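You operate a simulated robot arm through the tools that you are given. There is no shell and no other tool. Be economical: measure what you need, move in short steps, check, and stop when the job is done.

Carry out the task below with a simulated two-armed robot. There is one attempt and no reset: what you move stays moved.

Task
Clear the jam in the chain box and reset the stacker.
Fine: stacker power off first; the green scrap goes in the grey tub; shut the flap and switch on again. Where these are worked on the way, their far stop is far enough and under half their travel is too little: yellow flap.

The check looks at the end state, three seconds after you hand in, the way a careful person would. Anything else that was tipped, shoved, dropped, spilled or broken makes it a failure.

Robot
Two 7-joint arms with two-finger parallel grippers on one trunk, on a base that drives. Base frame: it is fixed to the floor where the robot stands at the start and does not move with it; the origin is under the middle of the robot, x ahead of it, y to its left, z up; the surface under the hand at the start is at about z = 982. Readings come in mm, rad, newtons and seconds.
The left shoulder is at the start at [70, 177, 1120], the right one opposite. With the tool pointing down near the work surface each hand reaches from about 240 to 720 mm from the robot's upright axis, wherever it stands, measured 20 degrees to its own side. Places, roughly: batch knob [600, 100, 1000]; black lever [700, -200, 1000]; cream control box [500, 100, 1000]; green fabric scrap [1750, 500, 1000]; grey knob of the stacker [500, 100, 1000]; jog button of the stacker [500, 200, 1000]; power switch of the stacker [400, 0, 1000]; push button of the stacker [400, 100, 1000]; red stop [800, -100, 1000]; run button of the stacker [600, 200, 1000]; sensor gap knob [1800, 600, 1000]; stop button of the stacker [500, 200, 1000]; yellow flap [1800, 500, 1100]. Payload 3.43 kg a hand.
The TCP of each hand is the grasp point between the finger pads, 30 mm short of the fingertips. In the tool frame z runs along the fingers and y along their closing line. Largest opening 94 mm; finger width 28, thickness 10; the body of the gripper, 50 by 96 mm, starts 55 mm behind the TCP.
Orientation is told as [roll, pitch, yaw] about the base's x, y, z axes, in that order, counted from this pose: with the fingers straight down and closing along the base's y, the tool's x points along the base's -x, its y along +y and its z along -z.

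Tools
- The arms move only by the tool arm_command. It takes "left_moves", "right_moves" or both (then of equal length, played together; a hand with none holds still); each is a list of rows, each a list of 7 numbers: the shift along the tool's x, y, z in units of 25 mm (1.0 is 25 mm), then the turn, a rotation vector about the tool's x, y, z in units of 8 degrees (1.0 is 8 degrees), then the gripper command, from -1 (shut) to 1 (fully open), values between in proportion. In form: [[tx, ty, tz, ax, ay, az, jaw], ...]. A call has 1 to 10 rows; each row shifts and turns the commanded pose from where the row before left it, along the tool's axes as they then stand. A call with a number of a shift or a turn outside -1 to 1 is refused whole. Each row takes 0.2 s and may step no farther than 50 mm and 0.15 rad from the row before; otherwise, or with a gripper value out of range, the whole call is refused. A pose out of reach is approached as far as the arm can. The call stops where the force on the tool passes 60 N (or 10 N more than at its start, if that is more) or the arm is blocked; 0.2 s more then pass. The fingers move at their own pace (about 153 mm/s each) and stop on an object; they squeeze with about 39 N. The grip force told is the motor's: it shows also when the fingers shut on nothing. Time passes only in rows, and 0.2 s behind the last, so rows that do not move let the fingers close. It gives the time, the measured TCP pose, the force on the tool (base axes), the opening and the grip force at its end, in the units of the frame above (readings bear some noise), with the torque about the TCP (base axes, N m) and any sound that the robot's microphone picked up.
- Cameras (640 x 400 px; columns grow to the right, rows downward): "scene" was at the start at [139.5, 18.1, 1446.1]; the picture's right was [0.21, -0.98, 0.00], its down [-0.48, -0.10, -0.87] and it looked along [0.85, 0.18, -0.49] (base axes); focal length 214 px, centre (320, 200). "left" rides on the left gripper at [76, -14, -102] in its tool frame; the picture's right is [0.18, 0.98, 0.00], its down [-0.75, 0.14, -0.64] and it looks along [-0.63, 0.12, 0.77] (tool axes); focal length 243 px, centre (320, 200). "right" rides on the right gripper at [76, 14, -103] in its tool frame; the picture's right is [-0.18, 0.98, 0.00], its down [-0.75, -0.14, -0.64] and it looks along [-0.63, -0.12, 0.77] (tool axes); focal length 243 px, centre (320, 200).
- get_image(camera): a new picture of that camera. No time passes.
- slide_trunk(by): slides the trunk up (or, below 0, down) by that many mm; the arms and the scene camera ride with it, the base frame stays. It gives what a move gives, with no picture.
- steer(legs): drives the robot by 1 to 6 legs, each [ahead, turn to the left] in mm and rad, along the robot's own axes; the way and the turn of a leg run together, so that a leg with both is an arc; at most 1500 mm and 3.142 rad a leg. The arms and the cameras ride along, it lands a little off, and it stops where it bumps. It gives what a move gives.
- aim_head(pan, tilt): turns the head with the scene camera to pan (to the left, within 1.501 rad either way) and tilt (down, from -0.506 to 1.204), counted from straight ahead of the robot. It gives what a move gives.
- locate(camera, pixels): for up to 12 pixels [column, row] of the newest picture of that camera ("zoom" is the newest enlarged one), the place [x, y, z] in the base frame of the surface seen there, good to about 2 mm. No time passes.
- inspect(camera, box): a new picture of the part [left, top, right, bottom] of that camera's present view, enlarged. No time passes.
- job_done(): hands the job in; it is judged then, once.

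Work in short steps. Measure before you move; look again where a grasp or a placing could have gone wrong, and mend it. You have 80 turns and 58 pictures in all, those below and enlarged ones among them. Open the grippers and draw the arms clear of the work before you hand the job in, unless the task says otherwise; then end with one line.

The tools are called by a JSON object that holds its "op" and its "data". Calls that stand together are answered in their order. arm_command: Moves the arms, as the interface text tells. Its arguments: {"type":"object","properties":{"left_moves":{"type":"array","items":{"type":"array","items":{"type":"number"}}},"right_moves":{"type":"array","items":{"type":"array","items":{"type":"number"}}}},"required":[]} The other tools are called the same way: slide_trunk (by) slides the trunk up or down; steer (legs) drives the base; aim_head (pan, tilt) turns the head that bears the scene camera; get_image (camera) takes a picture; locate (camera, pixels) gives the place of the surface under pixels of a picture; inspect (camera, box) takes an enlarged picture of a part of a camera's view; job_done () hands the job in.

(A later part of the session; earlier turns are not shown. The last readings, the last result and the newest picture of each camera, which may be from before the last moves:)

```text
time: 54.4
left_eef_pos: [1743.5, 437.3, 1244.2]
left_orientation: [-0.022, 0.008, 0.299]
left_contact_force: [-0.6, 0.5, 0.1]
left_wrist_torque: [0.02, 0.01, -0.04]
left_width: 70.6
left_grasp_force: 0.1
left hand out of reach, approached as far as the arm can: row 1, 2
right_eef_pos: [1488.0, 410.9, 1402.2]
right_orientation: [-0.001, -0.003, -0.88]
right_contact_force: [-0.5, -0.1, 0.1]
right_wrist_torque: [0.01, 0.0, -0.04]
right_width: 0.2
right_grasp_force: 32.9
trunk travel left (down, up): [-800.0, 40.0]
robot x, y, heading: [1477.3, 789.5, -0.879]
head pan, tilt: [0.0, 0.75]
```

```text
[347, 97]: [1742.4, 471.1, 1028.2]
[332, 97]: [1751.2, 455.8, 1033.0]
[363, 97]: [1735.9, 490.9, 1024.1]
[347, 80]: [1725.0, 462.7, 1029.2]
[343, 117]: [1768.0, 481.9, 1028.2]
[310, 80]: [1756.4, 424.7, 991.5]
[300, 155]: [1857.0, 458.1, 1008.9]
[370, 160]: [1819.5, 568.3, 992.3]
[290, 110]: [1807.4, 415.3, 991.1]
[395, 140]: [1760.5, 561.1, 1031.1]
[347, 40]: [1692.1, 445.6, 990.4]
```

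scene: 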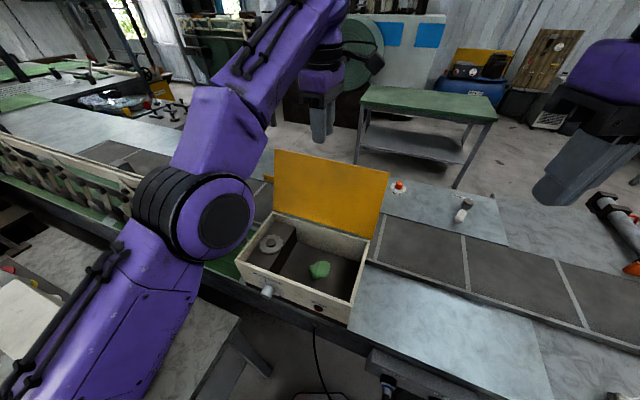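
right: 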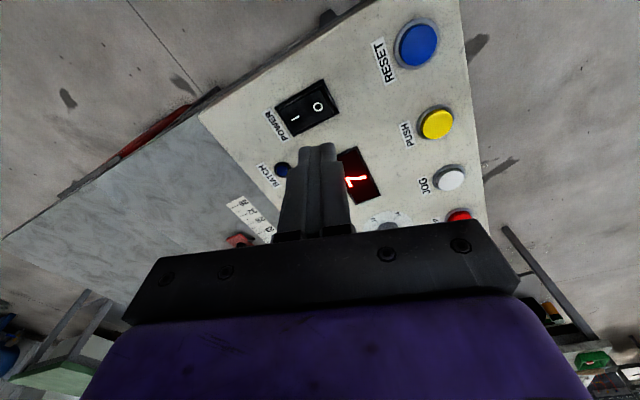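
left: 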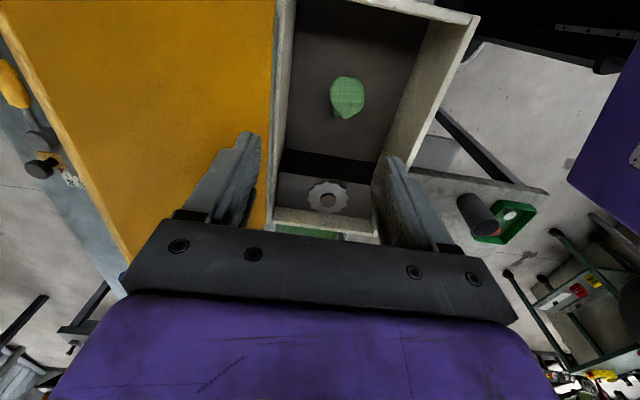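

The scrap centre is (1744,472) with its top at 1030 and the floor at 990. I'll descend to TCP z≈1024 with the fingers at 70 mm, then close.

{"op": "arm_command", "data": {"left_moves": [[-0.22, 0.69, 0.5, 0, 0, 0, 0.5], [-0.22, 0.68, 0.5, 0, 0, 0, 0.5], [0, 0, 1, 0, 0, 0, 0.5], [0, 0, 1, 0, 0, 0, 0.5], [0, 0, 1, 0, 0, 0, 0.5], [0, 0, 1, 0, 0, 0, 0.5], [0, 0, 1, 0, 0, 0, 0.5], [0, 0, 1, 0, 0, 0, 0.5]]}}

{"op": "get_image", "data": {"camera": "left"}}

```text
time: 56.2
left_eef_pos: [1741.8, 467.4, 1072.2]
left_orientation: [-0.028, 0.015, 0.301]
left_contact_force: [0.4, -1.1, -0.3]
left_wrist_torque: [-0.03, -0.01, 0.01]
left_width: 70.5
left_grasp_force: 0.0
right_eef_pos: [1489.2, 411.1, 1401.7]
right_orientation: [-0.001, -0.006, -0.88]
right_contact_force: [-0.2, 0.4, 0.3]
right_wrist_torque: [0.01, 0.01, 0.03]
right_width: 0.0
right_grasp_force: 33.2
trunk travel left (down, up): [-800.0, 40.0]
robot x, y, heading: [1483.5, 792.6, -0.879]
head pan, tilt: [0.0, 0.75]
```

```text
30 pictures are left
```

left: 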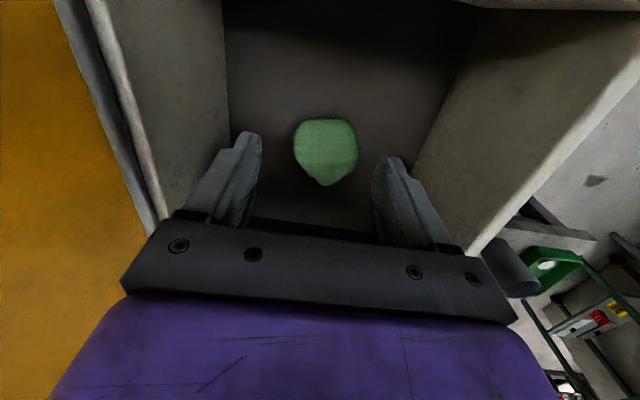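

The scrap lies between the fingers. I'll go down the last 46 mm and close.

{"op": "arm_command", "data": {"left_moves": [[0, 0.12, 0.8, 0, 0, 0, 0.5], [0, 0, 0.6, 0, 0, 0, 0.5], [0, 0, 0.44, 0, 0, 0, 0.5], [0, 0, 0, 0, 0, 0, -1], [0, 0, 0, 0, 0, 0, -1], [0, 0, 0, 0, 0, 0, -1]]}}

{"op": "get_image", "data": {"camera": "left"}}

```text
time: 57.6
left_eef_pos: [1744.0, 462.8, 1043.3]
left_orientation: [-0.061, 0.056, 0.325]
left_contact_force: [-3.6, -4.5, 25.0]
left_wrist_torque: [0.24, -0.24, 0.0]
left_width: 46.3
left_grasp_force: 39.5
right_eef_pos: [1485.0, 413.4, 1402.7]
right_orientation: [0.001, -0.007, -0.881]
right_contact_force: [-0.6, -0.6, -0.1]
right_wrist_torque: [-0.01, 0.0, 0.05]
right_width: 0.0
right_grasp_force: 32.9
trunk travel left (down, up): [-800.0, 40.0]
robot x, y, heading: [1482.7, 790.0, -0.879]
head pan, tilt: [0.0, 0.75]
```

```text
29 pictures are left
```

left: 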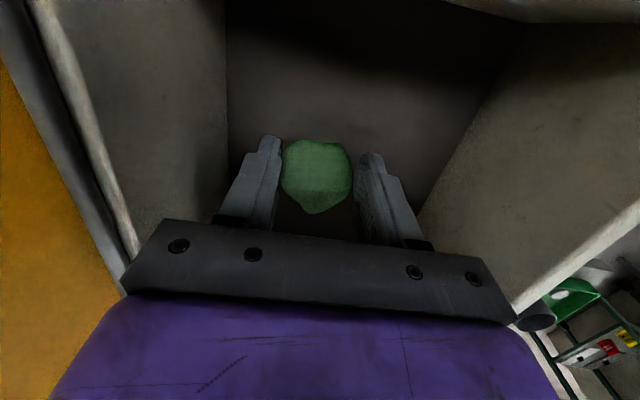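

The fingers closed at 46 mm on the scrap with 39 N, though something stopped the descent lightly. I'll lift and check the hold.

{"op": "arm_command", "data": {"left_moves": [[0, 0, -0.4, 0, 0, 0, -1], [0, 0, -0.8, 0, 0, 0, -1], [0, 0, -1, 0, 0, 0, -1], [0, 0, -1, 0, 0, 0, -1]]}}

{"op": "get_image", "data": {"camera": "left"}}

```text
time: 58.6
left_eef_pos: [1741.2, 475.1, 1102.7]
left_orientation: [-0.019, 0.001, 0.297]
left_contact_force: [0.0, 0.1, -1.0]
left_wrist_torque: [-0.01, -0.04, -0.01]
left_width: 46.5
left_grasp_force: 38.9
right_eef_pos: [1486.9, 410.9, 1401.2]
right_orientation: [0.001, -0.005, -0.88]
right_contact_force: [-0.6, 0.5, 0.6]
right_wrist_torque: [0.01, 0.02, 0.02]
right_width: 0.0
right_grasp_force: 33.0
trunk travel left (down, up): [-800.0, 40.0]
robot x, y, heading: [1485.0, 788.5, -0.878]
head pan, tilt: [0.0, 0.75]
```

```text
28 pictures are left
```

left: 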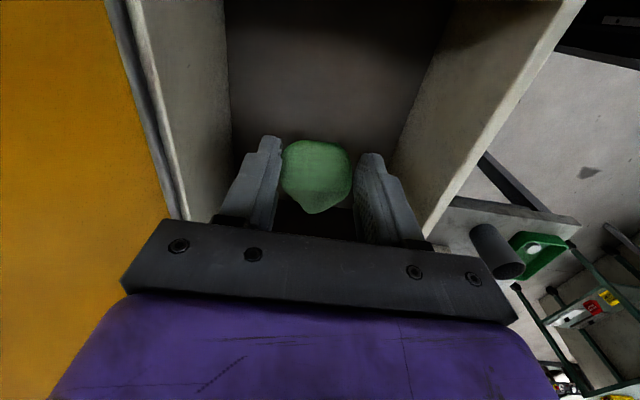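

The scrap is held firmly. I'll lift it out and park the left hand to the near left, so the right hand can work the flap.

{"op": "arm_command", "data": {"left_moves": [[0, 0, -1, 0, 0, 0, -1], [0, 0, -1, 0, 0, 0, -1], [0, 0, -1, 0, 0, 0, -1], [0, 0, -1, 0, 0, 0, -1], [0, 0, -1, 0, 0, 0, -1], [0, 0, -1, 0, 0, 0, -1], [0, 0, -1, 0, 0, 0, -1], [0, 0, -1, 0, 0, 0, -1]]}}

{"op": "arm_command", "data": {"left_moves": [[-0.85, 0.91, 0, 0, 0, 0, -1], [-0.85, 0.91, 0, 0, 0, 0, -1], [-0.85, 0.91, 0, 0, 0, 0, -1], [-0.85, 0.91, 0, 0, 0, 0, -1], [-0.85, 0.91, 0, 0, 0, 0, -1], [-0.85, 0.91, 0, 0, 0, 0, -1], [-0.85, 0.91, 0, 0, 0, 0, -1], [0, 0, 0, 0, 0, 0, -1]], "right_moves": [[0, 0, 0, 0, 0, -1, -0.5], [0, 0, 0, 0, 0, -1, -0.5], [0, 0, 0, 0, 0, -1, -0.5], [0, 0, 0, 0, 0, -1, -0.5], [0, 0, 0, 0, 0, -1, -0.5], [0, 0, 0, 0, 0, -1, -0.5], [0, 0, 0, 0, 0, -1, -0.5], [0, 0, 0, 0, 0, -1, -0.5]]}}

{"op": "get_image", "data": {"camera": "scene"}}

```text
time: 60.4
left_eef_pos: [1740.7, 479.5, 1304.7]
left_orientation: [-0.021, 0.007, 0.3]
left_contact_force: [-0.5, 0.0, -0.5]
left_wrist_torque: [0.03, -0.01, 0.02]
left_width: 46.9
left_grasp_force: 39.6
right_eef_pos: [1487.5, 411.4, 1402.1]
right_orientation: [0.001, -0.005, -0.88]
right_contact_force: [0.4, -0.2, 0.8]
right_wrist_torque: [0.02, -0.03, 0.0]
right_width: 0.0
right_grasp_force: 32.9
trunk travel left (down, up): [-800.0, 40.0]
robot x, y, heading: [1481.7, 791.3, -0.881]
head pan, tilt: [0.0, 0.75]
```

```text
time: 62.2
left_eef_pos: [1834.5, 676.5, 1297.6]
left_orientation: [-0.021, 0.007, 0.299]
left_contact_force: [-0.1, -0.7, 0.2]
left_wrist_torque: [0.0, 0.03, 0.02]
left_width: 46.5
left_grasp_force: 38.5
right_eef_pos: [1488.4, 411.6, 1401.8]
right_orientation: [-0.004, -0.003, 0.238]
right_contact_force: [0.6, -0.7, 0.1]
right_wrist_torque: [0.04, -0.01, 0.0]
right_width: 23.4
right_grasp_force: 0.0
trunk travel left (down, up): [-800.0, 40.0]
robot x, y, heading: [1481.8, 790.1, -0.88]
head pan, tilt: [0.0, 0.75]
```

```text
27 pictures are left
```

scene: 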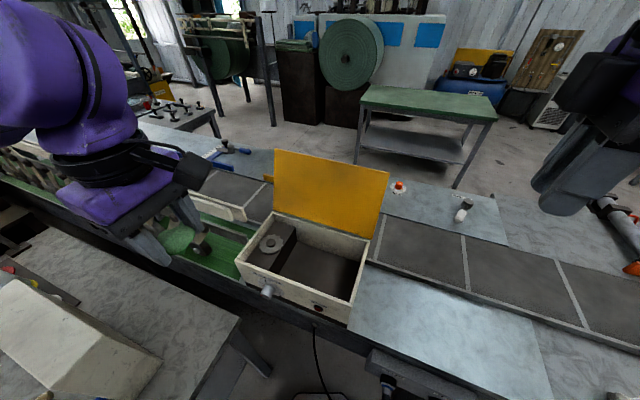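

The box is empty of scrap now and the lid stands open. I'll move the right hand high over the far side of the lid, above the handle.

{"op": "arm_command", "data": {"right_moves": [[-1, -0.5, 0, 0, 0, -0.45, -0.5], [-1, -0.5, 0, 0, 0, 0, -0.5], [-1, -0.5, 0, 0, 0, 0, -0.5], [-1, -0.5, 0, 0, 0, 0, -0.5], [-1, -0.5, 0, 0, 0, 0, -0.5], [-1, -0.5, 0, 0, 0, 0, -0.5], [-1, -0.5, 0, 0, 0, 0, -0.5], [-1, -0.5, 0, 0, 0, 0, -0.5], [-1, -0.7, 0, 0, 0, 0, -0.5], [-1, -0.7, 0, 0, 0, 0, -0.5]]}}

{"op": "get_image", "data": {"camera": "right"}}

```text
time: 64.4
left_eef_pos: [1837.5, 675.4, 1297.4]
left_orientation: [-0.019, 0.007, 0.299]
left_contact_force: [0.6, -0.5, 0.5]
left_wrist_torque: [0.02, 0.06, -0.01]
left_width: 46.3
left_grasp_force: 39.0
right_eef_pos: [1770.5, 354.9, 1401.5]
right_orientation: [-0.004, -0.002, 0.301]
right_contact_force: [0.2, 0.4, -0.4]
right_wrist_torque: [-0.01, 0.03, 0.03]
right_width: 23.4
right_grasp_force: 0.0
trunk travel left (down, up): [-800.0, 40.0]
robot x, y, heading: [1482.1, 791.9, -0.881]
head pan, tilt: [0.0, 0.75]
```

```text
26 pictures are left
```

right: 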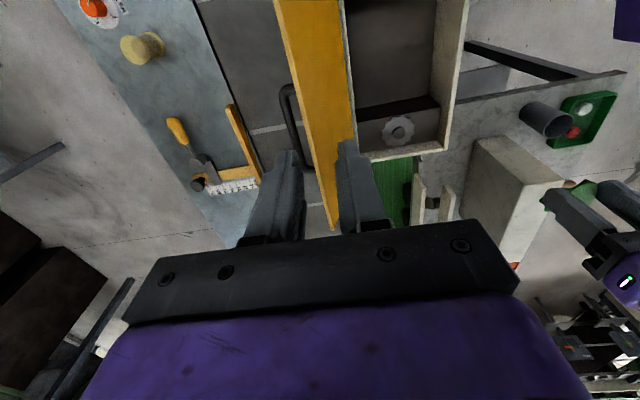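

The handle shows at (287,90)–(308,170), on the far side of the lid.

{"op": "locate", "data": {"camera": "right", "pixels": [[285, 95], [288, 120], [293, 145], [293, 87], [310, 40], [325, 100], [345, 60], [350, 110]]}}

```text
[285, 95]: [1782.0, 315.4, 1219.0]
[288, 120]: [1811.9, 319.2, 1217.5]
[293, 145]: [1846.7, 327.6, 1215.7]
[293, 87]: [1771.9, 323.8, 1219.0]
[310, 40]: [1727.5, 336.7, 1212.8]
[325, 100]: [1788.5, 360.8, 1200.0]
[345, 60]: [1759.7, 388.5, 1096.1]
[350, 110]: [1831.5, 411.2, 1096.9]
```

The bar centre is about v=-232, z=1212. The lid leans 19°, so I'll tilt the hand parallel to it, come in above the bar on the far side, and look.

{"op": "arm_command", "data": {"right_moves": [[-0.53, -0.89, 0, 0, 0, 0, -0.4], [-0.53, -0.89, 0, 0, 0, 0, -0.4], [-0.53, -0.89, 0, 0, 0, 0, -0.4], [0, 0, 0, -0.8, 0, 0, -0.4], [0, 0, 0, -0.8, 0, 0, -0.4], [0, 0, 0, -0.8, 0, 0, -0.4], [0, -0.32, 0.93, 0, 0, 0, -0.4], [0, -0.32, 0.93, 0, 0, 0, -0.4], [0, -0.32, 0.93, 0, 0, 0, -0.4]]}}

{"op": "get_image", "data": {"camera": "right"}}

```text
time: 66.4
left_eef_pos: [1834.1, 676.4, 1297.9]
left_orientation: [-0.021, 0.007, 0.299]
left_contact_force: [-0.7, 0.2, 0.4]
left_wrist_torque: [-0.03, -0.03, -0.01]
left_width: 46.4
left_grasp_force: 39.2
right_eef_pos: [1762.8, 340.2, 1321.7]
right_orientation: [0.158, -0.008, 0.299]
right_contact_force: [-0.3, 0.7, 0.7]
right_wrist_torque: [-0.02, 0.02, 0.01]
right_width: 28.1
right_grasp_force: 0.0
right hand out of reach, approached as far as the arm can: row 1, 2, 3, 4, 5, 6
trunk travel left (down, up): [-800.0, 40.0]
robot x, y, heading: [1479.4, 786.1, -0.878]
head pan, tilt: [0.0, 0.75]
```

```text
25 pictures are left
```

right: 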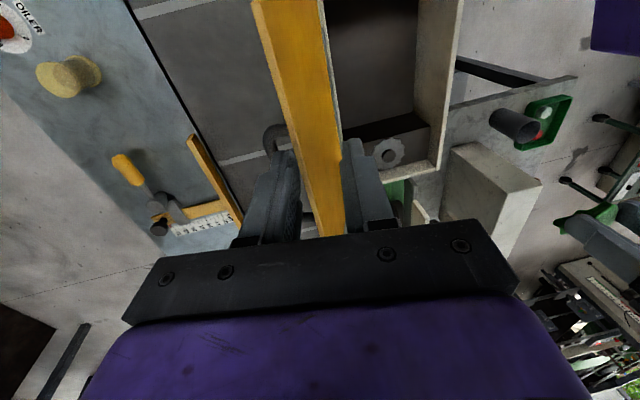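

The right arm can't reach far enough with that tilt. Instead I'll straddle the lid's top edge with open fingers near u≈1765, which lets me walk the lid down. First I'll put the hand upright with about a 50 mm opening.

{"op": "arm_command", "data": {"right_moves": [[0.35, 0, 0, 0.6, 0, 0, 0.05], [0.35, 0, 0, 0.6, 0, 0, 0.05], [0, 0, 0, 0, 0, 0, 0.05]]}}

```text
time: 67.2
left_eef_pos: [1834.4, 674.7, 1297.7]
left_orientation: [-0.02, 0.006, 0.301]
left_contact_force: [0.7, -0.3, -0.2]
left_wrist_torque: [0.0, -0.01, -0.03]
left_width: 46.3
left_grasp_force: 38.9
right_eef_pos: [1747.8, 335.2, 1319.9]
right_orientation: [-0.008, -0.006, 0.3]
right_contact_force: [-0.1, -0.1, 0.7]
right_wrist_torque: [0.02, 0.04, 0.0]
right_width: 49.4
right_grasp_force: 0.1
trunk travel left (down, up): [-800.0, 40.0]
robot x, y, heading: [1482.6, 794.7, -0.88]
head pan, tilt: [0.0, 0.75]
```

The hand is upright at v≈-201. I'll shift 10 mm outward and lower about 53 mm so the lid edge sits between the fingers.

{"op": "arm_command", "data": {"right_moves": [[0, -0.4, 0.1, 0, 0, 0, 0.05], [0, 0, 0.7, 0, 0, 0, 0.05], [0, 0, 0.7, 0, 0, 0, 0.05], [0, 0, 0.6, 0, 0, 0, 0.05]]}}

{"op": "get_image", "data": {"camera": "right"}}

{"op": "inspect", "data": {"camera": "scene", "box": [240, 100, 420, 260]}}

```text
time: 68.2
left_eef_pos: [1833.0, 675.5, 1297.7]
left_orientation: [-0.019, 0.007, 0.302]
left_contact_force: [-0.3, -0.1, 0.5]
left_wrist_torque: [0.0, 0.01, -0.03]
left_width: 46.6
left_grasp_force: 38.5
right_eef_pos: [1750.7, 323.8, 1266.7]
right_orientation: [-0.009, -0.008, 0.301]
right_contact_force: [1.0, 0.5, -0.3]
right_wrist_torque: [-0.02, 0.0, 0.0]
right_width: 49.3
right_grasp_force: 0.0
trunk travel left (down, up): [-800.0, 40.0]
robot x, y, heading: [1482.0, 792.7, -0.882]
head pan, tilt: [0.0, 0.75]
```

```text
24 pictures are left
```

right: 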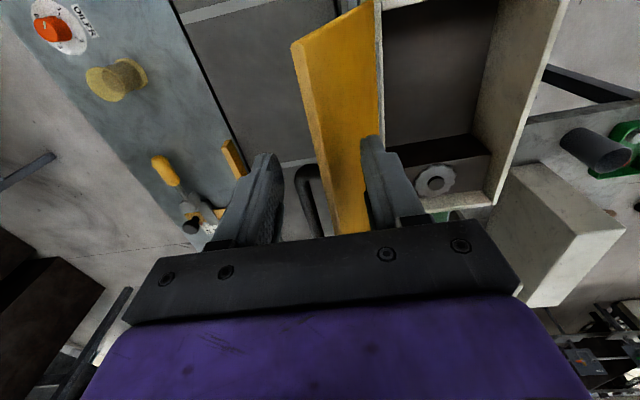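

```text
2.50 times, centred on (330, 180) of scene
```

zoom: 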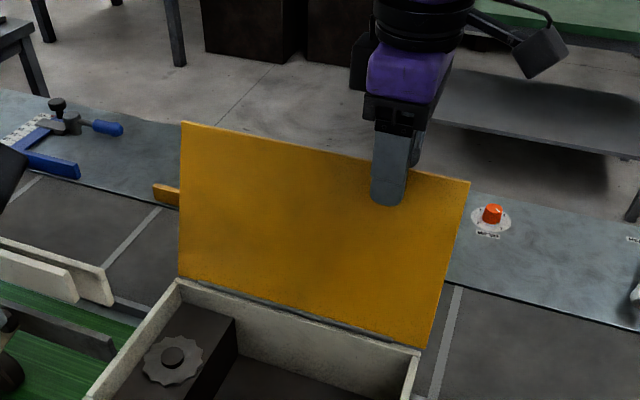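

The lid edge sits between the fingers. I'll walk it over the vertical, the hand tilting at half the lid's rate.

{"op": "arm_command", "data": {"right_moves": [[0, 0.71, -0.01, 0.31, 0, 0, 0.05], [0, 0.64, -0.04, 0.31, 0, 0, 0.05], [0, 0.59, -0.11, 0.31, 0, 0, 0.05], [0, 0.62, -0.12, 0.31, 0, 0, 0.05], [0, 0.61, -0.07, 0.31, 0, 0, 0.05], [0, 0.63, -0.04, 0.31, 0, 0, 0.05], [0, 0.59, -0.03, 0.31, 0, 0, 0.05], [0, 0.59, -0.02, 0.31, 0, 0, 0.05]]}}

{"op": "inspect", "data": {"camera": "scene", "box": [220, 100, 420, 300]}}

```text
time: 70.0
left_eef_pos: [1833.1, 676.0, 1299.4]
left_orientation: [-0.022, 0.007, 0.302]
left_contact_force: [0.3, -0.5, -0.2]
left_wrist_torque: [-0.01, 0.05, -0.02]
left_width: 46.6
left_grasp_force: 39.1
right_eef_pos: [1713.2, 444.1, 1260.2]
right_orientation: [-0.356, -0.006, 0.301]
right_contact_force: [-0.3, 0.6, 0.7]
right_wrist_torque: [-0.01, 0.0, 0.03]
right_width: 50.1
right_grasp_force: 0.4
trunk travel left (down, up): [-800.0, 40.0]
robot x, y, heading: [1481.0, 789.9, -0.877]
head pan, tilt: [0.0, 0.75]
```

```text
2.00 times, centred on (320, 200) of scene
```

zoom: 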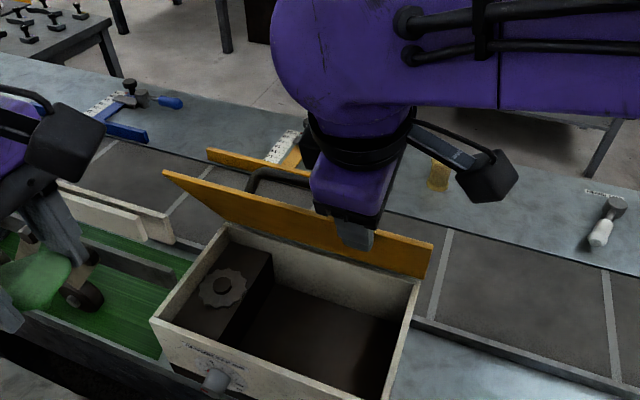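

The lid now rests on the front finger and follows. I'll continue lowering.

{"op": "arm_command", "data": {"right_moves": [[0, 0.55, 0.1, 0.31, 0, 0, 0.05], [0, 0.62, 0.04, 0.31, 0, 0, 0.05], [0, 0.61, 0.07, 0.31, 0, 0, 0.05], [0, 0.6, 0.11, 0.31, 0, 0, 0.05], [0, 0.61, 0.14, 0.31, 0, 0, 0.05], [0, 0.58, 0.15, 0.31, 0, 0, 0.05], [0, 0.58, 0.18, 0.31, 0, 0, 0.05], [0, 0.55, 0.2, 0.31, 0, 0, 0.05]]}}

{"op": "inspect", "data": {"camera": "scene", "box": [220, 120, 420, 320]}}

```text
time: 71.8
left_eef_pos: [1833.1, 677.0, 1298.5]
left_orientation: [-0.021, 0.007, 0.301]
left_contact_force: [0.2, -0.2, -0.3]
left_wrist_torque: [-0.04, 0.03, 0.01]
left_width: 46.4
left_grasp_force: 38.9
right_eef_pos: [1685.6, 530.1, 1181.5]
right_orientation: [-0.703, -0.008, 0.298]
right_contact_force: [-0.1, 0.4, -0.9]
right_wrist_torque: [0.05, 0.04, 0.02]
right_width: 50.0
right_grasp_force: 0.7
trunk travel left (down, up): [-800.0, 40.0]
robot x, y, heading: [1483.0, 786.8, -0.879]
head pan, tilt: [0.0, 0.75]
```

```text
2.00 times, centred on (320, 220) of scene
```

zoom: 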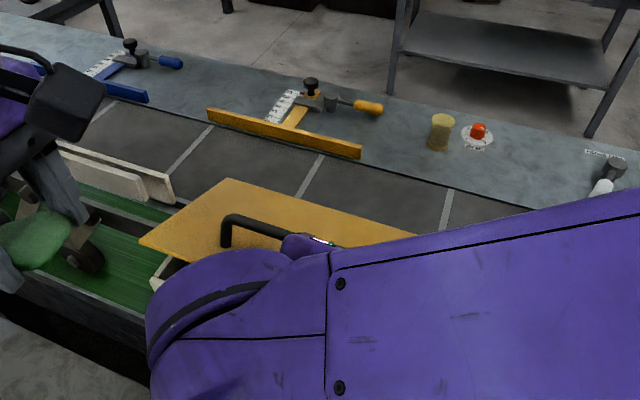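

The lid is down to about 20°. I'll draw the hand back towards the robot so the lid slips off the front finger and shuts.

{"op": "arm_command", "data": {"right_moves": [[0, 0.46, -0.38, 0, 0, 0, 0.05], [0, 0.46, -0.38, 0, 0, 0, 0.05], [0, 0.46, -0.38, 0, 0, 0, 0.05], [0, 0.2, -0.8, 0, 0, 0, 0.05], [0, 0, -1, 0, 0, 0, 0.05], [0, 0, -1, -0.5, 0, 0, 0.05], [0, 0, -1, -0.8, 0, 0, 0.05]]}}

{"op": "get_image", "data": {"camera": "scene"}}

```text
time: 73.4
left_eef_pos: [1833.4, 677.3, 1297.7]
left_orientation: [-0.02, 0.007, 0.3]
left_contact_force: [-0.3, -0.6, -0.2]
left_wrist_torque: [-0.02, 0.0, 0.02]
left_width: 46.5
left_grasp_force: 39.1
right_eef_pos: [1654.9, 633.0, 1251.2]
right_orientation: [-0.519, -0.007, 0.301]
right_contact_force: [0.4, -0.4, -0.1]
right_wrist_torque: [0.02, 0.0, 0.03]
right_width: 49.4
right_grasp_force: 0.1
trunk travel left (down, up): [-800.0, 40.0]
robot x, y, heading: [1479.1, 791.5, -0.882]
head pan, tilt: [0.0, 0.75]
```

```text
20 pictures are left
```

scene: 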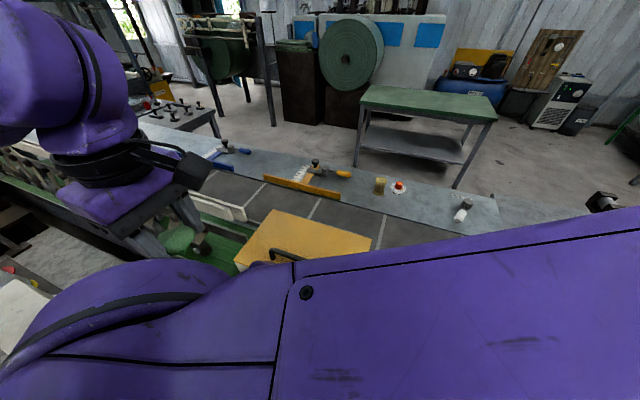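

The lid seems down. I'll check its height at the visible corners.

{"op": "locate", "data": {"camera": "scene", "pixels": [[240, 264], [275, 212], [368, 240], [310, 240], [258, 245], [250, 263]]}}

{"op": "arm_command", "data": {"right_moves": [[0, 0, -1, -1, 0, 0, -1], [0, 0, -1, -1, 0, 0, -1], [0.5, 0, -1, -0.7, 0, 0, -1], [1, 0, 0, 0, 0, 0.5, -1], [1, 0, 0, 0, 0, 1, -1], [1, 0, 0, 0, 0, 1, -1], [1, 0, 0, 0, 0, 1, -1], [1, 0, 0, 0, 0, 1, -1]]}}

{"op": "inspect", "data": {"camera": "scene", "box": [200, 180, 400, 330]}}

```text
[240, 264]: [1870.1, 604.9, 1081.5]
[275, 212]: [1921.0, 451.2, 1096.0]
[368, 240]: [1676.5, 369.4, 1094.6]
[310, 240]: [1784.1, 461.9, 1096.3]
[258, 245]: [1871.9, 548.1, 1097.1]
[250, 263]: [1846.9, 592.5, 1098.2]
```

```text
time: 75.4
left_eef_pos: [1834.9, 676.2, 1298.5]
left_orientation: [-0.022, 0.006, 0.3]
left_contact_force: [-0.1, 0.7, 0.4]
left_wrist_torque: [0.0, -0.01, 0.01]
left_width: 46.1
left_grasp_force: 39.2
right_eef_pos: [1521.9, 623.9, 1299.3]
right_orientation: [-0.099, 0.011, -0.423]
right_contact_force: [-0.3, 0.5, 0.1]
right_wrist_torque: [0.0, 0.04, -0.03]
right_width: 0.1
right_grasp_force: 32.8
trunk travel left (down, up): [-800.0, 40.0]
robot x, y, heading: [1480.9, 792.6, -0.882]
head pan, tilt: [0.0, 0.75]
stopped in row 8 (right hand): the arm was blocked; the commanded pose is now the measured one
```

```text
2.67 times, centred on (300, 255) of scene
```

zoom: 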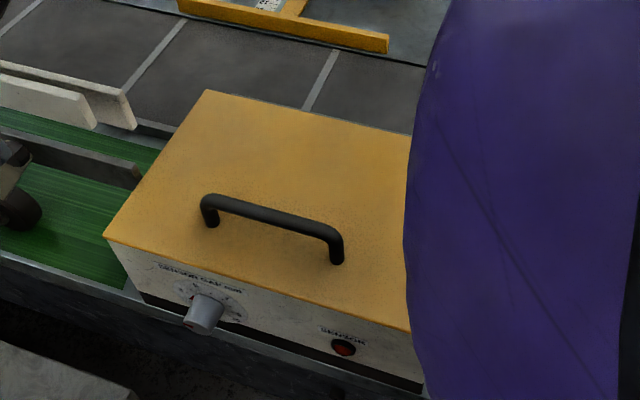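

The lid is flat again (z 1095–1098), so the flap is shut. I'll move the right hand clear of the torso into a carrying posture.

{"op": "arm_command", "data": {"right_moves": [[-0.9, -0.44, -0.3, 0, 0, 0, -1], [-0.9, -0.44, -0.3, 0, 0, 0, -1], [-0.9, -0.44, -0.3, 0, 0, 0, -1], [-0.9, -0.44, -0.3, 0, 0, 0, -1], [-0.9, -0.44, 0, 0, 0, 0, -1], [-0.9, -0.44, 0, 0, 0, 0, -1], [0.44, -0.9, 0, 0, 0, 0.8, -1], [0.3, -0.9, 0, 0, 0, 0.8, -1], [0.2, -0.9, 0, 0, 0, 0.8, -1], [0, -0.9, 0, 0, 0, 0.8, -1]]}}

{"op": "steer", "data": {"legs": [[-80, 0], [0, 1.213], [-620, 0], [0, -1.603]]}}

{"op": "get_image", "data": {"camera": "scene"}}

```text
time: 77.6
left_eef_pos: [1833.6, 674.6, 1299.1]
left_orientation: [-0.02, 0.004, 0.299]
left_contact_force: [-1.2, -0.4, -0.3]
left_wrist_torque: [-0.01, 0.03, -0.02]
left_width: 46.5
left_grasp_force: 38.7
right_eef_pos: [1548.2, 447.6, 1346.2]
right_orientation: [-0.082, -0.044, -0.864]
right_contact_force: [-1.0, -0.3, -0.3]
right_wrist_torque: [0.02, -0.02, 0.02]
right_width: 0.0
right_grasp_force: 33.4
trunk travel left (down, up): [-800.0, 40.0]
robot x, y, heading: [1482.7, 790.8, -0.879]
head pan, tilt: [0.0, 0.75]
```

```text
time: 88.6
left_eef_pos: [1117.0, 408.0, 1298.5]
left_orientation: [-0.021, 0.007, -0.097]
left_contact_force: [1.0, -0.3, -0.2]
left_wrist_torque: [0.0, -0.01, 0.02]
left_width: 46.3
left_grasp_force: 39.0
right_eef_pos: [766.6, 309.0, 1345.8]
right_orientation: [-0.084, -0.046, -1.26]
right_contact_force: [-0.2, 0.5, -0.5]
right_wrist_torque: [-0.01, 0.01, -0.01]
right_width: 0.1
right_grasp_force: 32.6
trunk travel left (down, up): [-800.0, 40.0]
robot x, y, heading: [834.5, 646.3, -1.275]
head pan, tilt: [0.0, 0.75]
```

```text
18 pictures are left
```

scene: 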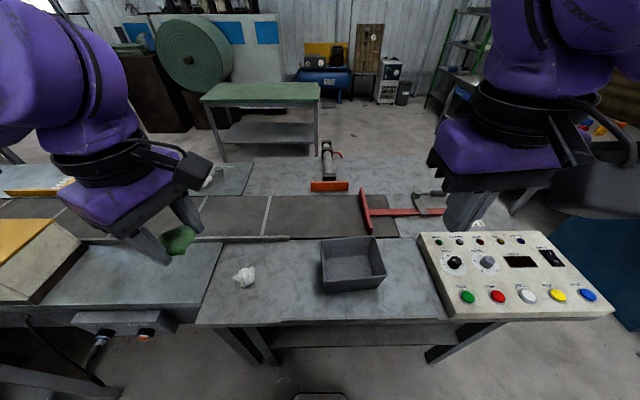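

The tub shows at (352,263), right ahead. I'll measure its rim and interior.

{"op": "locate", "data": {"camera": "scene", "pixels": [[321, 241], [380, 237], [386, 276], [324, 290], [352, 268], [350, 252], [180, 245]]}}

```text
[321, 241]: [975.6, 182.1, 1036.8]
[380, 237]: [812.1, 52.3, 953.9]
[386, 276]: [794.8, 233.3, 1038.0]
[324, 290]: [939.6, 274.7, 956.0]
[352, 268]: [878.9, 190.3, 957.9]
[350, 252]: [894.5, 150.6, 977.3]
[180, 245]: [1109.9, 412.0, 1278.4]
```

The tub's rim is centred near (885,207), its long side along the line. I'll turn the left hand to close along the long side and shift the right hand out of the way.

{"op": "arm_command", "data": {"left_moves": [[0, 0, 0, 0, 0, 0.935, -1], [0, 0, 0, 0, 0, 0.935, -1], [0, 0, 0, 0, 0, 0.935, -1], [0, 0, 0, 0, 0, 0.935, -1], [0, 0, 0, 0, 0, 0.935, -1], [0, 0, 0, 0, 0, 0.935, -1], [0, 0, 0, 0, 0, 0.935, -1], [0, 0, 0, 0, 0, 0.935, -1], [0, 0, 0, 0, 0, 0.935, -1]], "right_moves": [[0, -0.8, 0, 0, 0, 0, -1], [0, -0.8, 0, 0, 0, 0, -1], [0, -0.8, 0, 0, 0, 0, -1], [0, -0.8, 0, 0, 0, 0, -1], [0, -0.8, 0, 0, 0, 0, -1], [0, -0.8, 0, 0, 0, 0, -1], [0, -0.8, 0, 0, 0, 0, -1], [0, 0, 0, 0, 0, 0, -1], [0, 0, 0, 0, 0, 0, -1]]}}

{"op": "arm_command", "data": {"left_moves": [[-0.49, -1, 0, 0, 0, 0, -1], [-0.49, -1, 0, 0, 0, 0, -1], [-0.49, -1, 0, 0, 0, 0, -1], [-0.49, -1, 0, 0, 0, 0, -1], [-0.49, -1, 0, 0, 0, 0, -1], [-0.49, -1, 0, 0, 0, 0, -1], [-0.49, -1, 0, 0, 0, 0, -1], [-0.49, -1, 0, 0, 0, 0, -1], [-0.49, -1, 0, 0, 0, 0, -1], [-0.49, -1, 0, 0, 0, 0, -1]]}}

{"op": "get_image", "data": {"camera": "left"}}

```text
time: 90.6
left_eef_pos: [1117.6, 408.7, 1298.7]
left_orientation: [-0.014, -0.019, -1.275]
left_contact_force: [0.2, 0.0, -0.6]
left_wrist_torque: [0.01, 0.02, -0.01]
left_width: 46.2
left_grasp_force: 39.2
right_eef_pos: [648.2, 258.5, 1350.6]
right_orientation: [-0.083, -0.047, -1.259]
right_contact_force: [-0.4, -0.4, -0.3]
right_wrist_torque: [0.02, 0.08, -0.05]
right_width: 0.0
right_grasp_force: 32.8
right hand out of reach, approached as far as the arm can: row 6, 7
trunk travel left (down, up): [-800.0, 40.0]
robot x, y, heading: [839.0, 651.4, -1.276]
head pan, tilt: [0.0, 0.75]
```

```text
time: 92.8
left_eef_pos: [911.7, 215.6, 1303.7]
left_orientation: [-0.013, -0.016, -1.271]
left_contact_force: [0.0, -0.9, -0.3]
left_wrist_torque: [0.02, -0.03, -0.01]
left_width: 46.3
left_grasp_force: 38.9
right_eef_pos: [648.2, 256.4, 1349.4]
right_orientation: [-0.082, -0.042, -1.258]
right_contact_force: [-0.1, -0.8, -0.2]
right_wrist_torque: [0.0, 0.02, -0.02]
right_width: 0.1
right_grasp_force: 32.9
trunk travel left (down, up): [-800.0, 40.0]
robot x, y, heading: [837.0, 652.2, -1.279]
head pan, tilt: [0.0, 0.75]
```

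```text
17 pictures are left
```

left: 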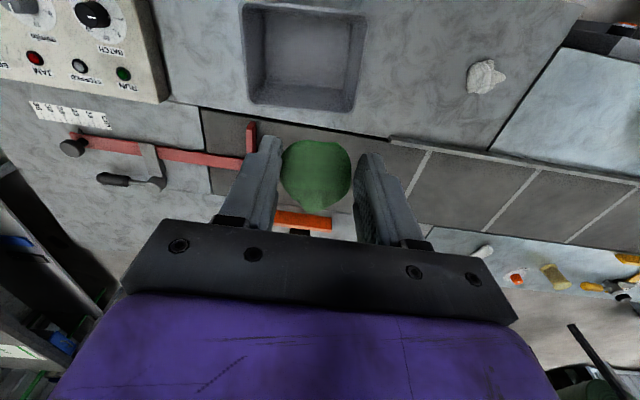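

{"op": "locate", "data": {"camera": "left", "pixels": [[245, 5], [365, 18], [354, 108], [250, 102], [305, 55], [305, 104], [240, 55], [362, 60]]}}

```text
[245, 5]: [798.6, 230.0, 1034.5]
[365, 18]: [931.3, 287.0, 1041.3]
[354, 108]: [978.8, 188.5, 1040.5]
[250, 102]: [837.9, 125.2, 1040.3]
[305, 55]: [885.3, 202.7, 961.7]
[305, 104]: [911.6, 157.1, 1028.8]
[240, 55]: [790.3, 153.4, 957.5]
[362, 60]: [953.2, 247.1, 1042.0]
```

The tub centre is (887,207), rim at 1040 and floor at 960. I'll move over the centre and descend.

{"op": "arm_command", "data": {"left_moves": [[-0.05, -1, 0.6, 0, 0, 0, -1], [0, 0, 1, 0, 0, 0, -1], [0, 0, 1, 0, 0, 0, -1], [0, 0, 1, 0, 0, 0, -1], [0, 0, 1, 0, 0, 0, -1], [0, 0, 1, 0, 0, 0, -1], [0, 0, 1, 0, 0, 0, -1], [0, 0, 1, 0, 0, 0, -1], [0, 0, 1, 0, 0, 0, -1]]}}

{"op": "get_image", "data": {"camera": "left"}}

```text
time: 95.0
left_eef_pos: [893.5, 192.9, 1124.0]
left_orientation: [-0.097, -0.039, -1.233]
left_contact_force: [-0.9, -0.6, -0.4]
left_wrist_torque: [0.0, 0.0, 0.01]
left_width: 46.4
left_grasp_force: 38.8
right_eef_pos: [648.8, 258.6, 1350.7]
right_orientation: [-0.083, -0.046, -1.258]
right_contact_force: [0.6, 0.2, -0.3]
right_wrist_torque: [0.01, 0.04, -0.02]
right_width: 0.3
right_grasp_force: 33.0
trunk travel left (down, up): [-800.0, 40.0]
robot x, y, heading: [836.5, 650.8, -1.276]
head pan, tilt: [0.0, 0.75]
stopped in row 9 (left hand): the arm was blocked; the commanded pose is now the measured one
```

```text
16 pictures are left
```

left: 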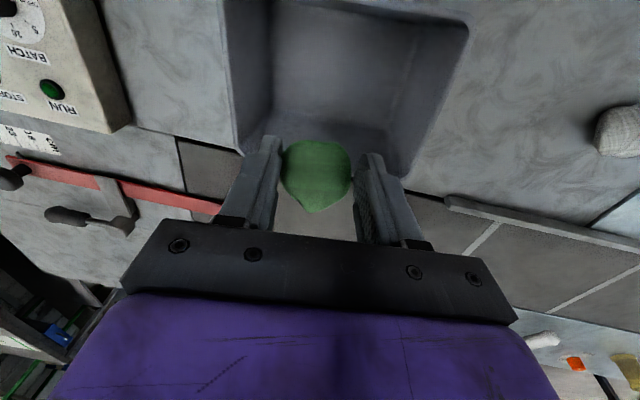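

The arm blocked itself at z 1124 because the trunk is raised. I'll back up slightly, level the hand over the tub centre, and then lower with the trunk.

{"op": "arm_command", "data": {"left_moves": [[0, 0, -1, 0, 0, 0, -1], [0.5, -0.1, -0.6, -0.7, 0.28, 0.2, -1], [0, 0, 0, 0, 0, 0, -1]]}}

{"op": "slide_trunk", "data": {"by": -90}}

```text
time: 95.8
left_eef_pos: [891.8, 203.3, 1164.5]
left_orientation: [-0.003, 0.004, -1.261]
left_contact_force: [0.1, -0.8, -0.2]
left_wrist_torque: [0.01, 0.0, 0.01]
left_width: 46.3
left_grasp_force: 39.0
right_eef_pos: [648.7, 257.3, 1350.5]
right_orientation: [-0.085, -0.046, -1.259]
right_contact_force: [0.5, -0.2, -0.2]
right_wrist_torque: [0.03, 0.03, 0.02]
right_width: 0.2
right_grasp_force: 33.0
trunk travel left (down, up): [-800.0, 40.0]
robot x, y, heading: [830.3, 651.1, -1.277]
head pan, tilt: [0.0, 0.75]
```

```text
time: 97.1
left_eef_pos: [891.0, 204.2, 1075.2]
left_orientation: [-0.005, 0.0, -1.262]
left_contact_force: [0.3, -0.2, 0.5]
left_wrist_torque: [-0.02, 0.03, 0.0]
left_width: 46.2
left_grasp_force: 38.6
right_eef_pos: [649.3, 258.1, 1260.4]
right_orientation: [-0.083, -0.045, -1.257]
right_contact_force: [-0.5, -0.7, -0.1]
right_wrist_torque: [-0.02, -0.03, 0.01]
right_width: 0.0
right_grasp_force: 32.8
trunk travel left (down, up): [-710.0, 130.0]
robot x, y, heading: [837.8, 650.3, -1.275]
head pan, tilt: [0.0, 0.75]
```

The hand is level over the tub at z 1075. I'll lower 33 mm more and open moderately, then lift out.

{"op": "arm_command", "data": {"left_moves": [[0, -0.1, 0.7, 0, 0, 0, -1], [0, 0, 0.6, 0, 0, 0, -1], [0, 0, 0, 0, 0, 0, 0.4], [0, 0, 0, 0, 0, 0, 0.4], [0, 0, -1, 0, 0, 0, 0.4], [0, 0, -1, 0, 0, 0, 0.4], [0, 0, -1, 0, 0, 0, 0.4], [0, 0, -1, 0, 0, 0, 0.4], [0, 0, -1, 0, 0, 0, 0.4], [0, 0, -1, 0, 0, 0, 0.4]]}}

{"op": "get_image", "data": {"camera": "left"}}

```text
time: 99.3
left_eef_pos: [885.9, 206.4, 1189.7]
left_orientation: [0.009, 0.001, -1.27]
left_contact_force: [0.8, 0.7, 0.0]
left_wrist_torque: [-0.02, -0.01, 0.0]
left_width: 65.9
left_grasp_force: 0.1
right_eef_pos: [648.2, 258.9, 1260.6]
right_orientation: [-0.083, -0.044, -1.257]
right_contact_force: [0.2, -0.3, 0.2]
right_wrist_torque: [0.0, 0.01, 0.0]
right_width: 0.0
right_grasp_force: 33.3
trunk travel left (down, up): [-710.0, 130.0]
robot x, y, heading: [837.1, 650.0, -1.271]
head pan, tilt: [0.0, 0.75]
```

```text
15 pictures are left
```

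left: 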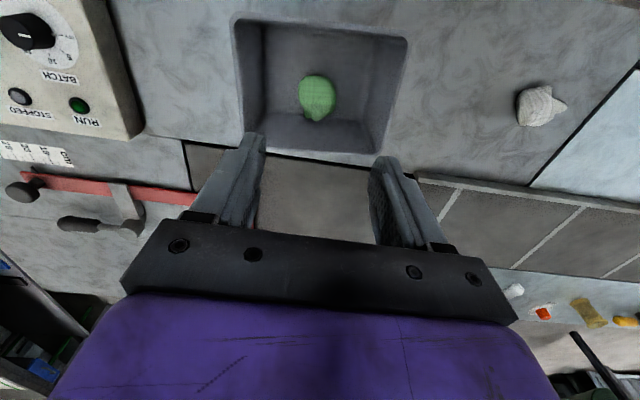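

The scrap lies in the tub. I'll raise the left hand, then drive back along the line to the control box.

{"op": "arm_command", "data": {"left_moves": [[0.6, 0.8, -1, 0, 0, 0, 0.4], [0.6, 0.8, -1, 0, 0, 0, 0.4], [0.6, 0.8, -1, 0, 0, 0, 0.4], [0.6, 0.8, -1, 0, 0, 0, 0.4], [0.6, 0.8, 0, 0, 0, 0, 0.4], [0.6, 0.8, 0, 0, 0, 0, 0.4]]}}

{"op": "steer", "data": {"legs": [[0, 1.576], [-573, 0], [0, -1.576]]}}

{"op": "get_image", "data": {"camera": "scene"}}

```text
time: 100.7
left_eef_pos: [976.1, 324.6, 1288.2]
left_orientation: [0.007, 0.0, -1.269]
left_contact_force: [-0.3, -0.1, 0.3]
left_wrist_torque: [0.0, 0.02, 0.03]
left_width: 65.8
left_grasp_force: 0.1
right_eef_pos: [650.9, 258.5, 1261.4]
right_orientation: [-0.087, -0.045, -1.256]
right_contact_force: [0.1, -0.4, 0.5]
right_wrist_torque: [-0.04, 0.03, -0.03]
right_width: 0.0
right_grasp_force: 33.1
trunk travel left (down, up): [-710.0, 130.0]
robot x, y, heading: [836.8, 648.5, -1.277]
head pan, tilt: [0.0, 0.75]
```

```text
time: 111.6
left_eef_pos: [390.4, 172.4, 1287.7]
left_orientation: [0.007, 0.002, -1.369]
left_contact_force: [-0.1, -0.7, -0.2]
left_wrist_torque: [-0.02, 0.0, -0.03]
left_width: 65.7
left_grasp_force: 0.1
right_eef_pos: [59.5, 138.0, 1259.3]
right_orientation: [-0.086, -0.045, -1.358]
right_contact_force: [-0.4, -0.4, 0.5]
right_wrist_torque: [0.01, 0.01, -0.01]
right_width: 0.0
right_grasp_force: 32.8
trunk travel left (down, up): [-710.0, 130.0]
robot x, y, heading: [284.0, 506.2, -1.373]
head pan, tilt: [0.0, 0.75]
```

```text
14 pictures are left
```

scene: 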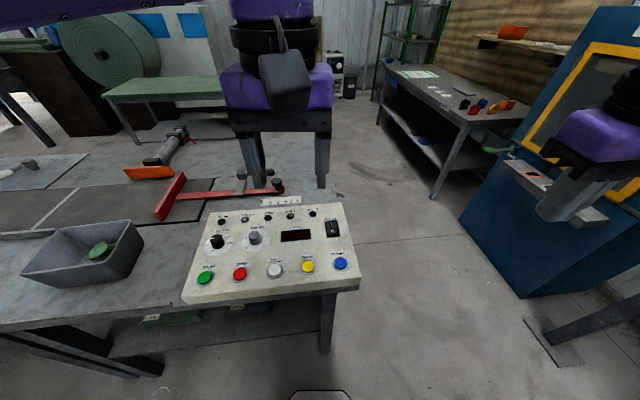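

The panel is ahead with the rocker at (332,228). I'll enlarge it and measure both ends.

{"op": "inspect", "data": {"camera": "scene", "box": [280, 195, 370, 285]}}

```text
4.44 times, centred on (325, 240) of scene
```

zoom: 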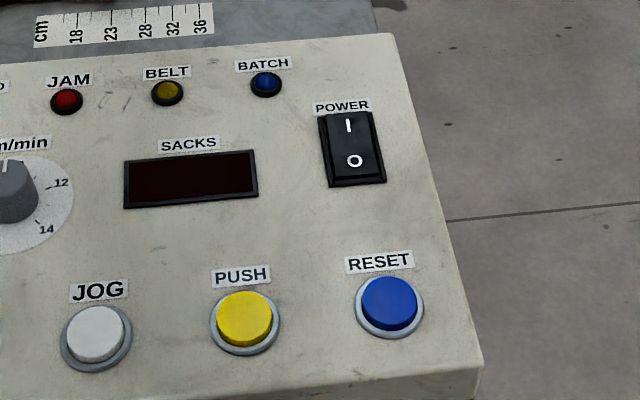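

{"op": "locate", "data": {"camera": "zoom", "pixels": [[348, 125], [354, 161], [345, 117], [356, 172], [388, 305], [362, 118], [332, 122]]}}

```text
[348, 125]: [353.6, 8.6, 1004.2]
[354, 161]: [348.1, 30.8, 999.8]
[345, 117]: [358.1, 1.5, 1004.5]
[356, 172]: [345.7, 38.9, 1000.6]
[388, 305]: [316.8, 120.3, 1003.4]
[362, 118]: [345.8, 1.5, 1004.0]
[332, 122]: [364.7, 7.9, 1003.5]
```

I-end to press: about (357,-2), z 1004. I'll bring the closed left hand above it.

{"op": "arm_command", "data": {"left_moves": [[-0.74, -0.296, 0.9, 0, 0, 0, -1], [-0.74, -0.296, 0.9, 0, 0, 0, -1], [-0.74, -0.296, 0.9, 0, 0, 0, -1], [-0.74, -0.296, 0.9, 0, 0, 0, -1], [-0.74, -0.296, 0.9, 0, 0, 0, -1], [-0.74, -0.296, 0.9, 0, 0, 0, -1], [-0.74, -0.296, 0.9, 0, 0, 0, -1], [-0.74, -0.296, 0.9, 0, 0, 0, -1], [-0.74, -0.296, 0.9, 0, 0, 0, -1], [0, 0, 0, 0, 0, 0, -1]]}}

{"op": "get_image", "data": {"camera": "left"}}

```text
time: 113.8
left_eef_pos: [359.2, -3.7, 1085.7]
left_orientation: [0.008, 0.001, -1.369]
left_contact_force: [0.0, -0.1, -0.2]
left_wrist_torque: [-0.02, -0.01, -0.01]
left_width: 0.0
left_grasp_force: 32.5
right_eef_pos: [60.0, 140.3, 1259.3]
right_orientation: [-0.086, -0.045, -1.358]
right_contact_force: [-0.5, -0.1, -0.5]
right_wrist_torque: [-0.04, -0.02, -0.02]
right_width: 0.0
right_grasp_force: 32.6
trunk travel left (down, up): [-710.0, 130.0]
robot x, y, heading: [288.4, 511.6, -1.375]
head pan, tilt: [0.0, 0.75]
```

```text
12 pictures are left
```

left: 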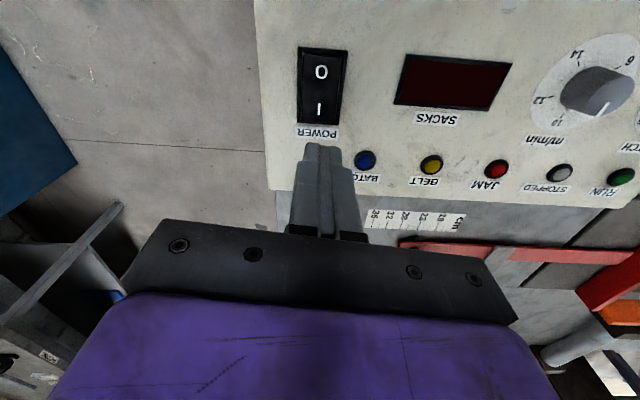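

The fingertips are over the I end. I'll press down in small steps and lift again.

{"op": "arm_command", "data": {"left_moves": [[0, -0.08, 1, 0, 0, 0, -1], [0, 0, 0.8, 0, 0, 0, -1], [0, 0, 0.15, 0, 0, 0, -1], [0, 0, 0.15, 0, 0, 0, -1], [0, 0, 0.15, 0, 0, 0, -1], [0, 0, 0, 0, 0, 0, -1]]}}

{"op": "arm_command", "data": {"left_moves": [[0, 0, -1, 0, 0, 0, -1], [0, 0, -1, 0, 0, 0, -1], [0, 0, -1, 0, 0, 0, -1], [1, 0, -1, 0, 0, 0, -1], [1, 0.8, -1, 0, 0, 0, -1], [1, 0.8, -1, 0, 0, 0, -1], [1, 0.8, -1, 0, 0, 0, -1], [1, 0.8, -1, 0, 0, 0, -1], [1, 0.8, -1, 0, 0, 0, -1]]}}

{"op": "inspect", "data": {"camera": "scene", "box": [180, 180, 380, 305]}}

```text
time: 115.2
left_eef_pos: [362.7, -7.6, 1034.4]
left_orientation: [-0.011, -0.002, -1.353]
left_contact_force: [-0.6, 0.4, 0.6]
left_wrist_torque: [0.01, -0.01, -0.03]
left_width: 0.0
left_grasp_force: 32.8
right_eef_pos: [59.2, 137.4, 1261.5]
right_orientation: [-0.083, -0.045, -1.357]
right_contact_force: [-0.2, 0.5, -0.8]
right_wrist_torque: [-0.01, 0.03, -0.02]
right_width: 0.2
right_grasp_force: 32.9
trunk travel left (down, up): [-710.0, 130.0]
robot x, y, heading: [288.6, 509.4, -1.373]
head pan, tilt: [0.0, 0.75]
```

```text
time: 117.2
left_eef_pos: [426.0, 165.0, 1253.2]
left_orientation: [0.008, 0.0, -1.367]
left_contact_force: [0.1, 0.1, 0.4]
left_wrist_torque: [-0.03, 0.03, -0.02]
left_width: 0.0
left_grasp_force: 33.0
right_eef_pos: [60.1, 138.2, 1260.9]
right_orientation: [-0.086, -0.047, -1.357]
right_contact_force: [-0.2, 0.5, -0.9]
right_wrist_torque: [0.0, -0.02, -0.01]
right_width: 0.1
right_grasp_force: 33.7
trunk travel left (down, up): [-710.0, 130.0]
robot x, y, heading: [285.2, 509.0, -1.373]
head pan, tilt: [0.0, 0.75]
```

```text
3.20 times, centred on (280, 242) of scene
```

zoom: 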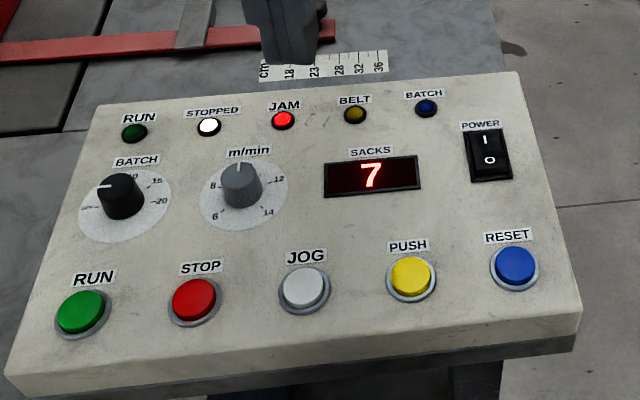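

Power is on (display 7), but the JAM lamp is still lit, so the stacker must be reset with the RESET button at about (317,120,1004). I'll bring the closed fingers over it.

{"op": "arm_command", "data": {"left_moves": [[-0.15, -0.77, 0.5, 0, 0, 0, -1], [-0.15, -0.77, 0.5, 0, 0, 0, -1], [-0.15, -0.77, 0.8, 0, 0, 0, -1], [-0.15, -0.77, 0.8, 0, 0, 0, -1], [-0.15, -0.77, 0.8, 0, 0, 0, -1], [-0.13, -0.77, 0.8, 0, 0, 0, -1], [0, 0, 1, 0, 0, 0, -1], [0, 0, 1, 0, 0, 0, -1], [0, 0, 1, 0, 0, 0, -1], [0, 0, 0, 0, 0, 0, -1]]}}

{"op": "get_image", "data": {"camera": "left"}}

```text
time: 119.4
left_eef_pos: [317.8, 117.6, 1071.7]
left_orientation: [0.005, 0.001, -1.37]
left_contact_force: [0.0, -0.4, -0.4]
left_wrist_torque: [-0.01, 0.02, -0.01]
left_width: 0.0
left_grasp_force: 33.0
right_eef_pos: [60.8, 137.9, 1260.1]
right_orientation: [-0.086, -0.046, -1.358]
right_contact_force: [-0.2, 1.2, -0.2]
right_wrist_torque: [0.01, 0.02, 0.0]
right_width: 0.0
right_grasp_force: 33.2
trunk travel left (down, up): [-710.0, 130.0]
robot x, y, heading: [284.5, 508.6, -1.379]
head pan, tilt: [0.0, 0.75]
```

```text
10 pictures are left
```

left: 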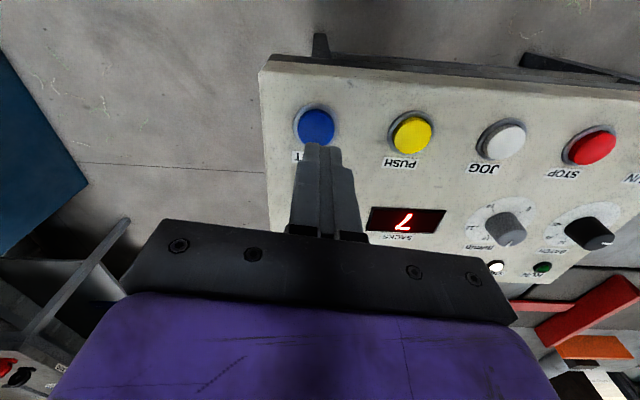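

The fingertips are over the blue button. I'll press, lift, and check the lamps.

{"op": "arm_command", "data": {"left_moves": [[0, 0.05, 0.7, 0, 0, 0, -1], [0.1, 0, 0.6, 0, 0, 0, -1], [0, 0, 0.15, 0, 0, 0, -1], [0, 0, 0.15, 0, 0, 0, -1], [0, 0, 0.15, 0, 0, 0, -1], [0, 0, 0.1, 0, 0, 0, -1], [0, 0, 0, 0, 0, 0, -1]]}}

{"op": "arm_command", "data": {"left_moves": [[0, 0, -1, 0, 0, 0, -1], [0, 0, -1, 0, 0, 0, -1], [0, 0, -1, 0, 0, 0, -1], [0, 0, -1, 0, 0, 0, -1], [0, 0.9, -1, 0, 0, 0, -1], [0, 0.9, -1, 0, 0, 0, -1], [0, 0.9, -1, 0, 0, 0, -1], [0, 0.9, -1, 0, 0, 0, -1], [0, 0.9, -1, 0, 0, 0, -1]]}}

{"op": "inspect", "data": {"camera": "scene", "box": [180, 180, 380, 305]}}

```text
time: 121.0
left_eef_pos: [317.8, 121.6, 1029.5]
left_orientation: [0.007, 0.0, -1.368]
left_contact_force: [-1.5, -2.7, 9.8]
left_wrist_torque: [-0.09, 0.04, 0.0]
left_width: 0.0
left_grasp_force: 33.2
right_eef_pos: [59.7, 138.9, 1260.3]
right_orientation: [-0.083, -0.044, -1.359]
right_contact_force: [0.2, 0.1, 0.8]
right_wrist_torque: [-0.01, 0.0, 0.0]
right_width: 0.0
right_grasp_force: 33.3
trunk travel left (down, up): [-710.0, 130.0]
robot x, y, heading: [287.2, 509.8, -1.375]
head pan, tilt: [0.0, 0.75]
heard: click
```

```text
time: 123.0
left_eef_pos: [427.1, 144.8, 1253.9]
left_orientation: [0.007, 0.0, -1.366]
left_contact_force: [-0.4, 0.3, 0.9]
left_wrist_torque: [0.0, 0.01, -0.03]
left_width: 0.1
left_grasp_force: 32.8
right_eef_pos: [62.1, 138.7, 1260.2]
right_orientation: [-0.085, -0.046, -1.358]
right_contact_force: [-0.6, -0.2, 0.2]
right_wrist_torque: [0.03, 0.06, -0.02]
right_width: 0.0
right_grasp_force: 32.4
trunk travel left (down, up): [-710.0, 130.0]
robot x, y, heading: [285.4, 510.3, -1.372]
head pan, tilt: [0.0, 0.75]
```

```text
3.20 times, centred on (280, 242) of scene
```

zoom: 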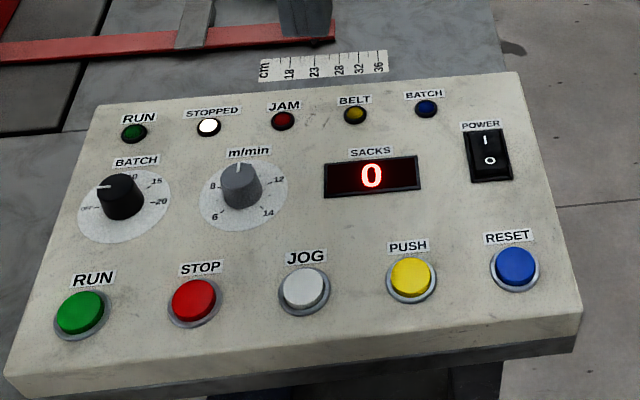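

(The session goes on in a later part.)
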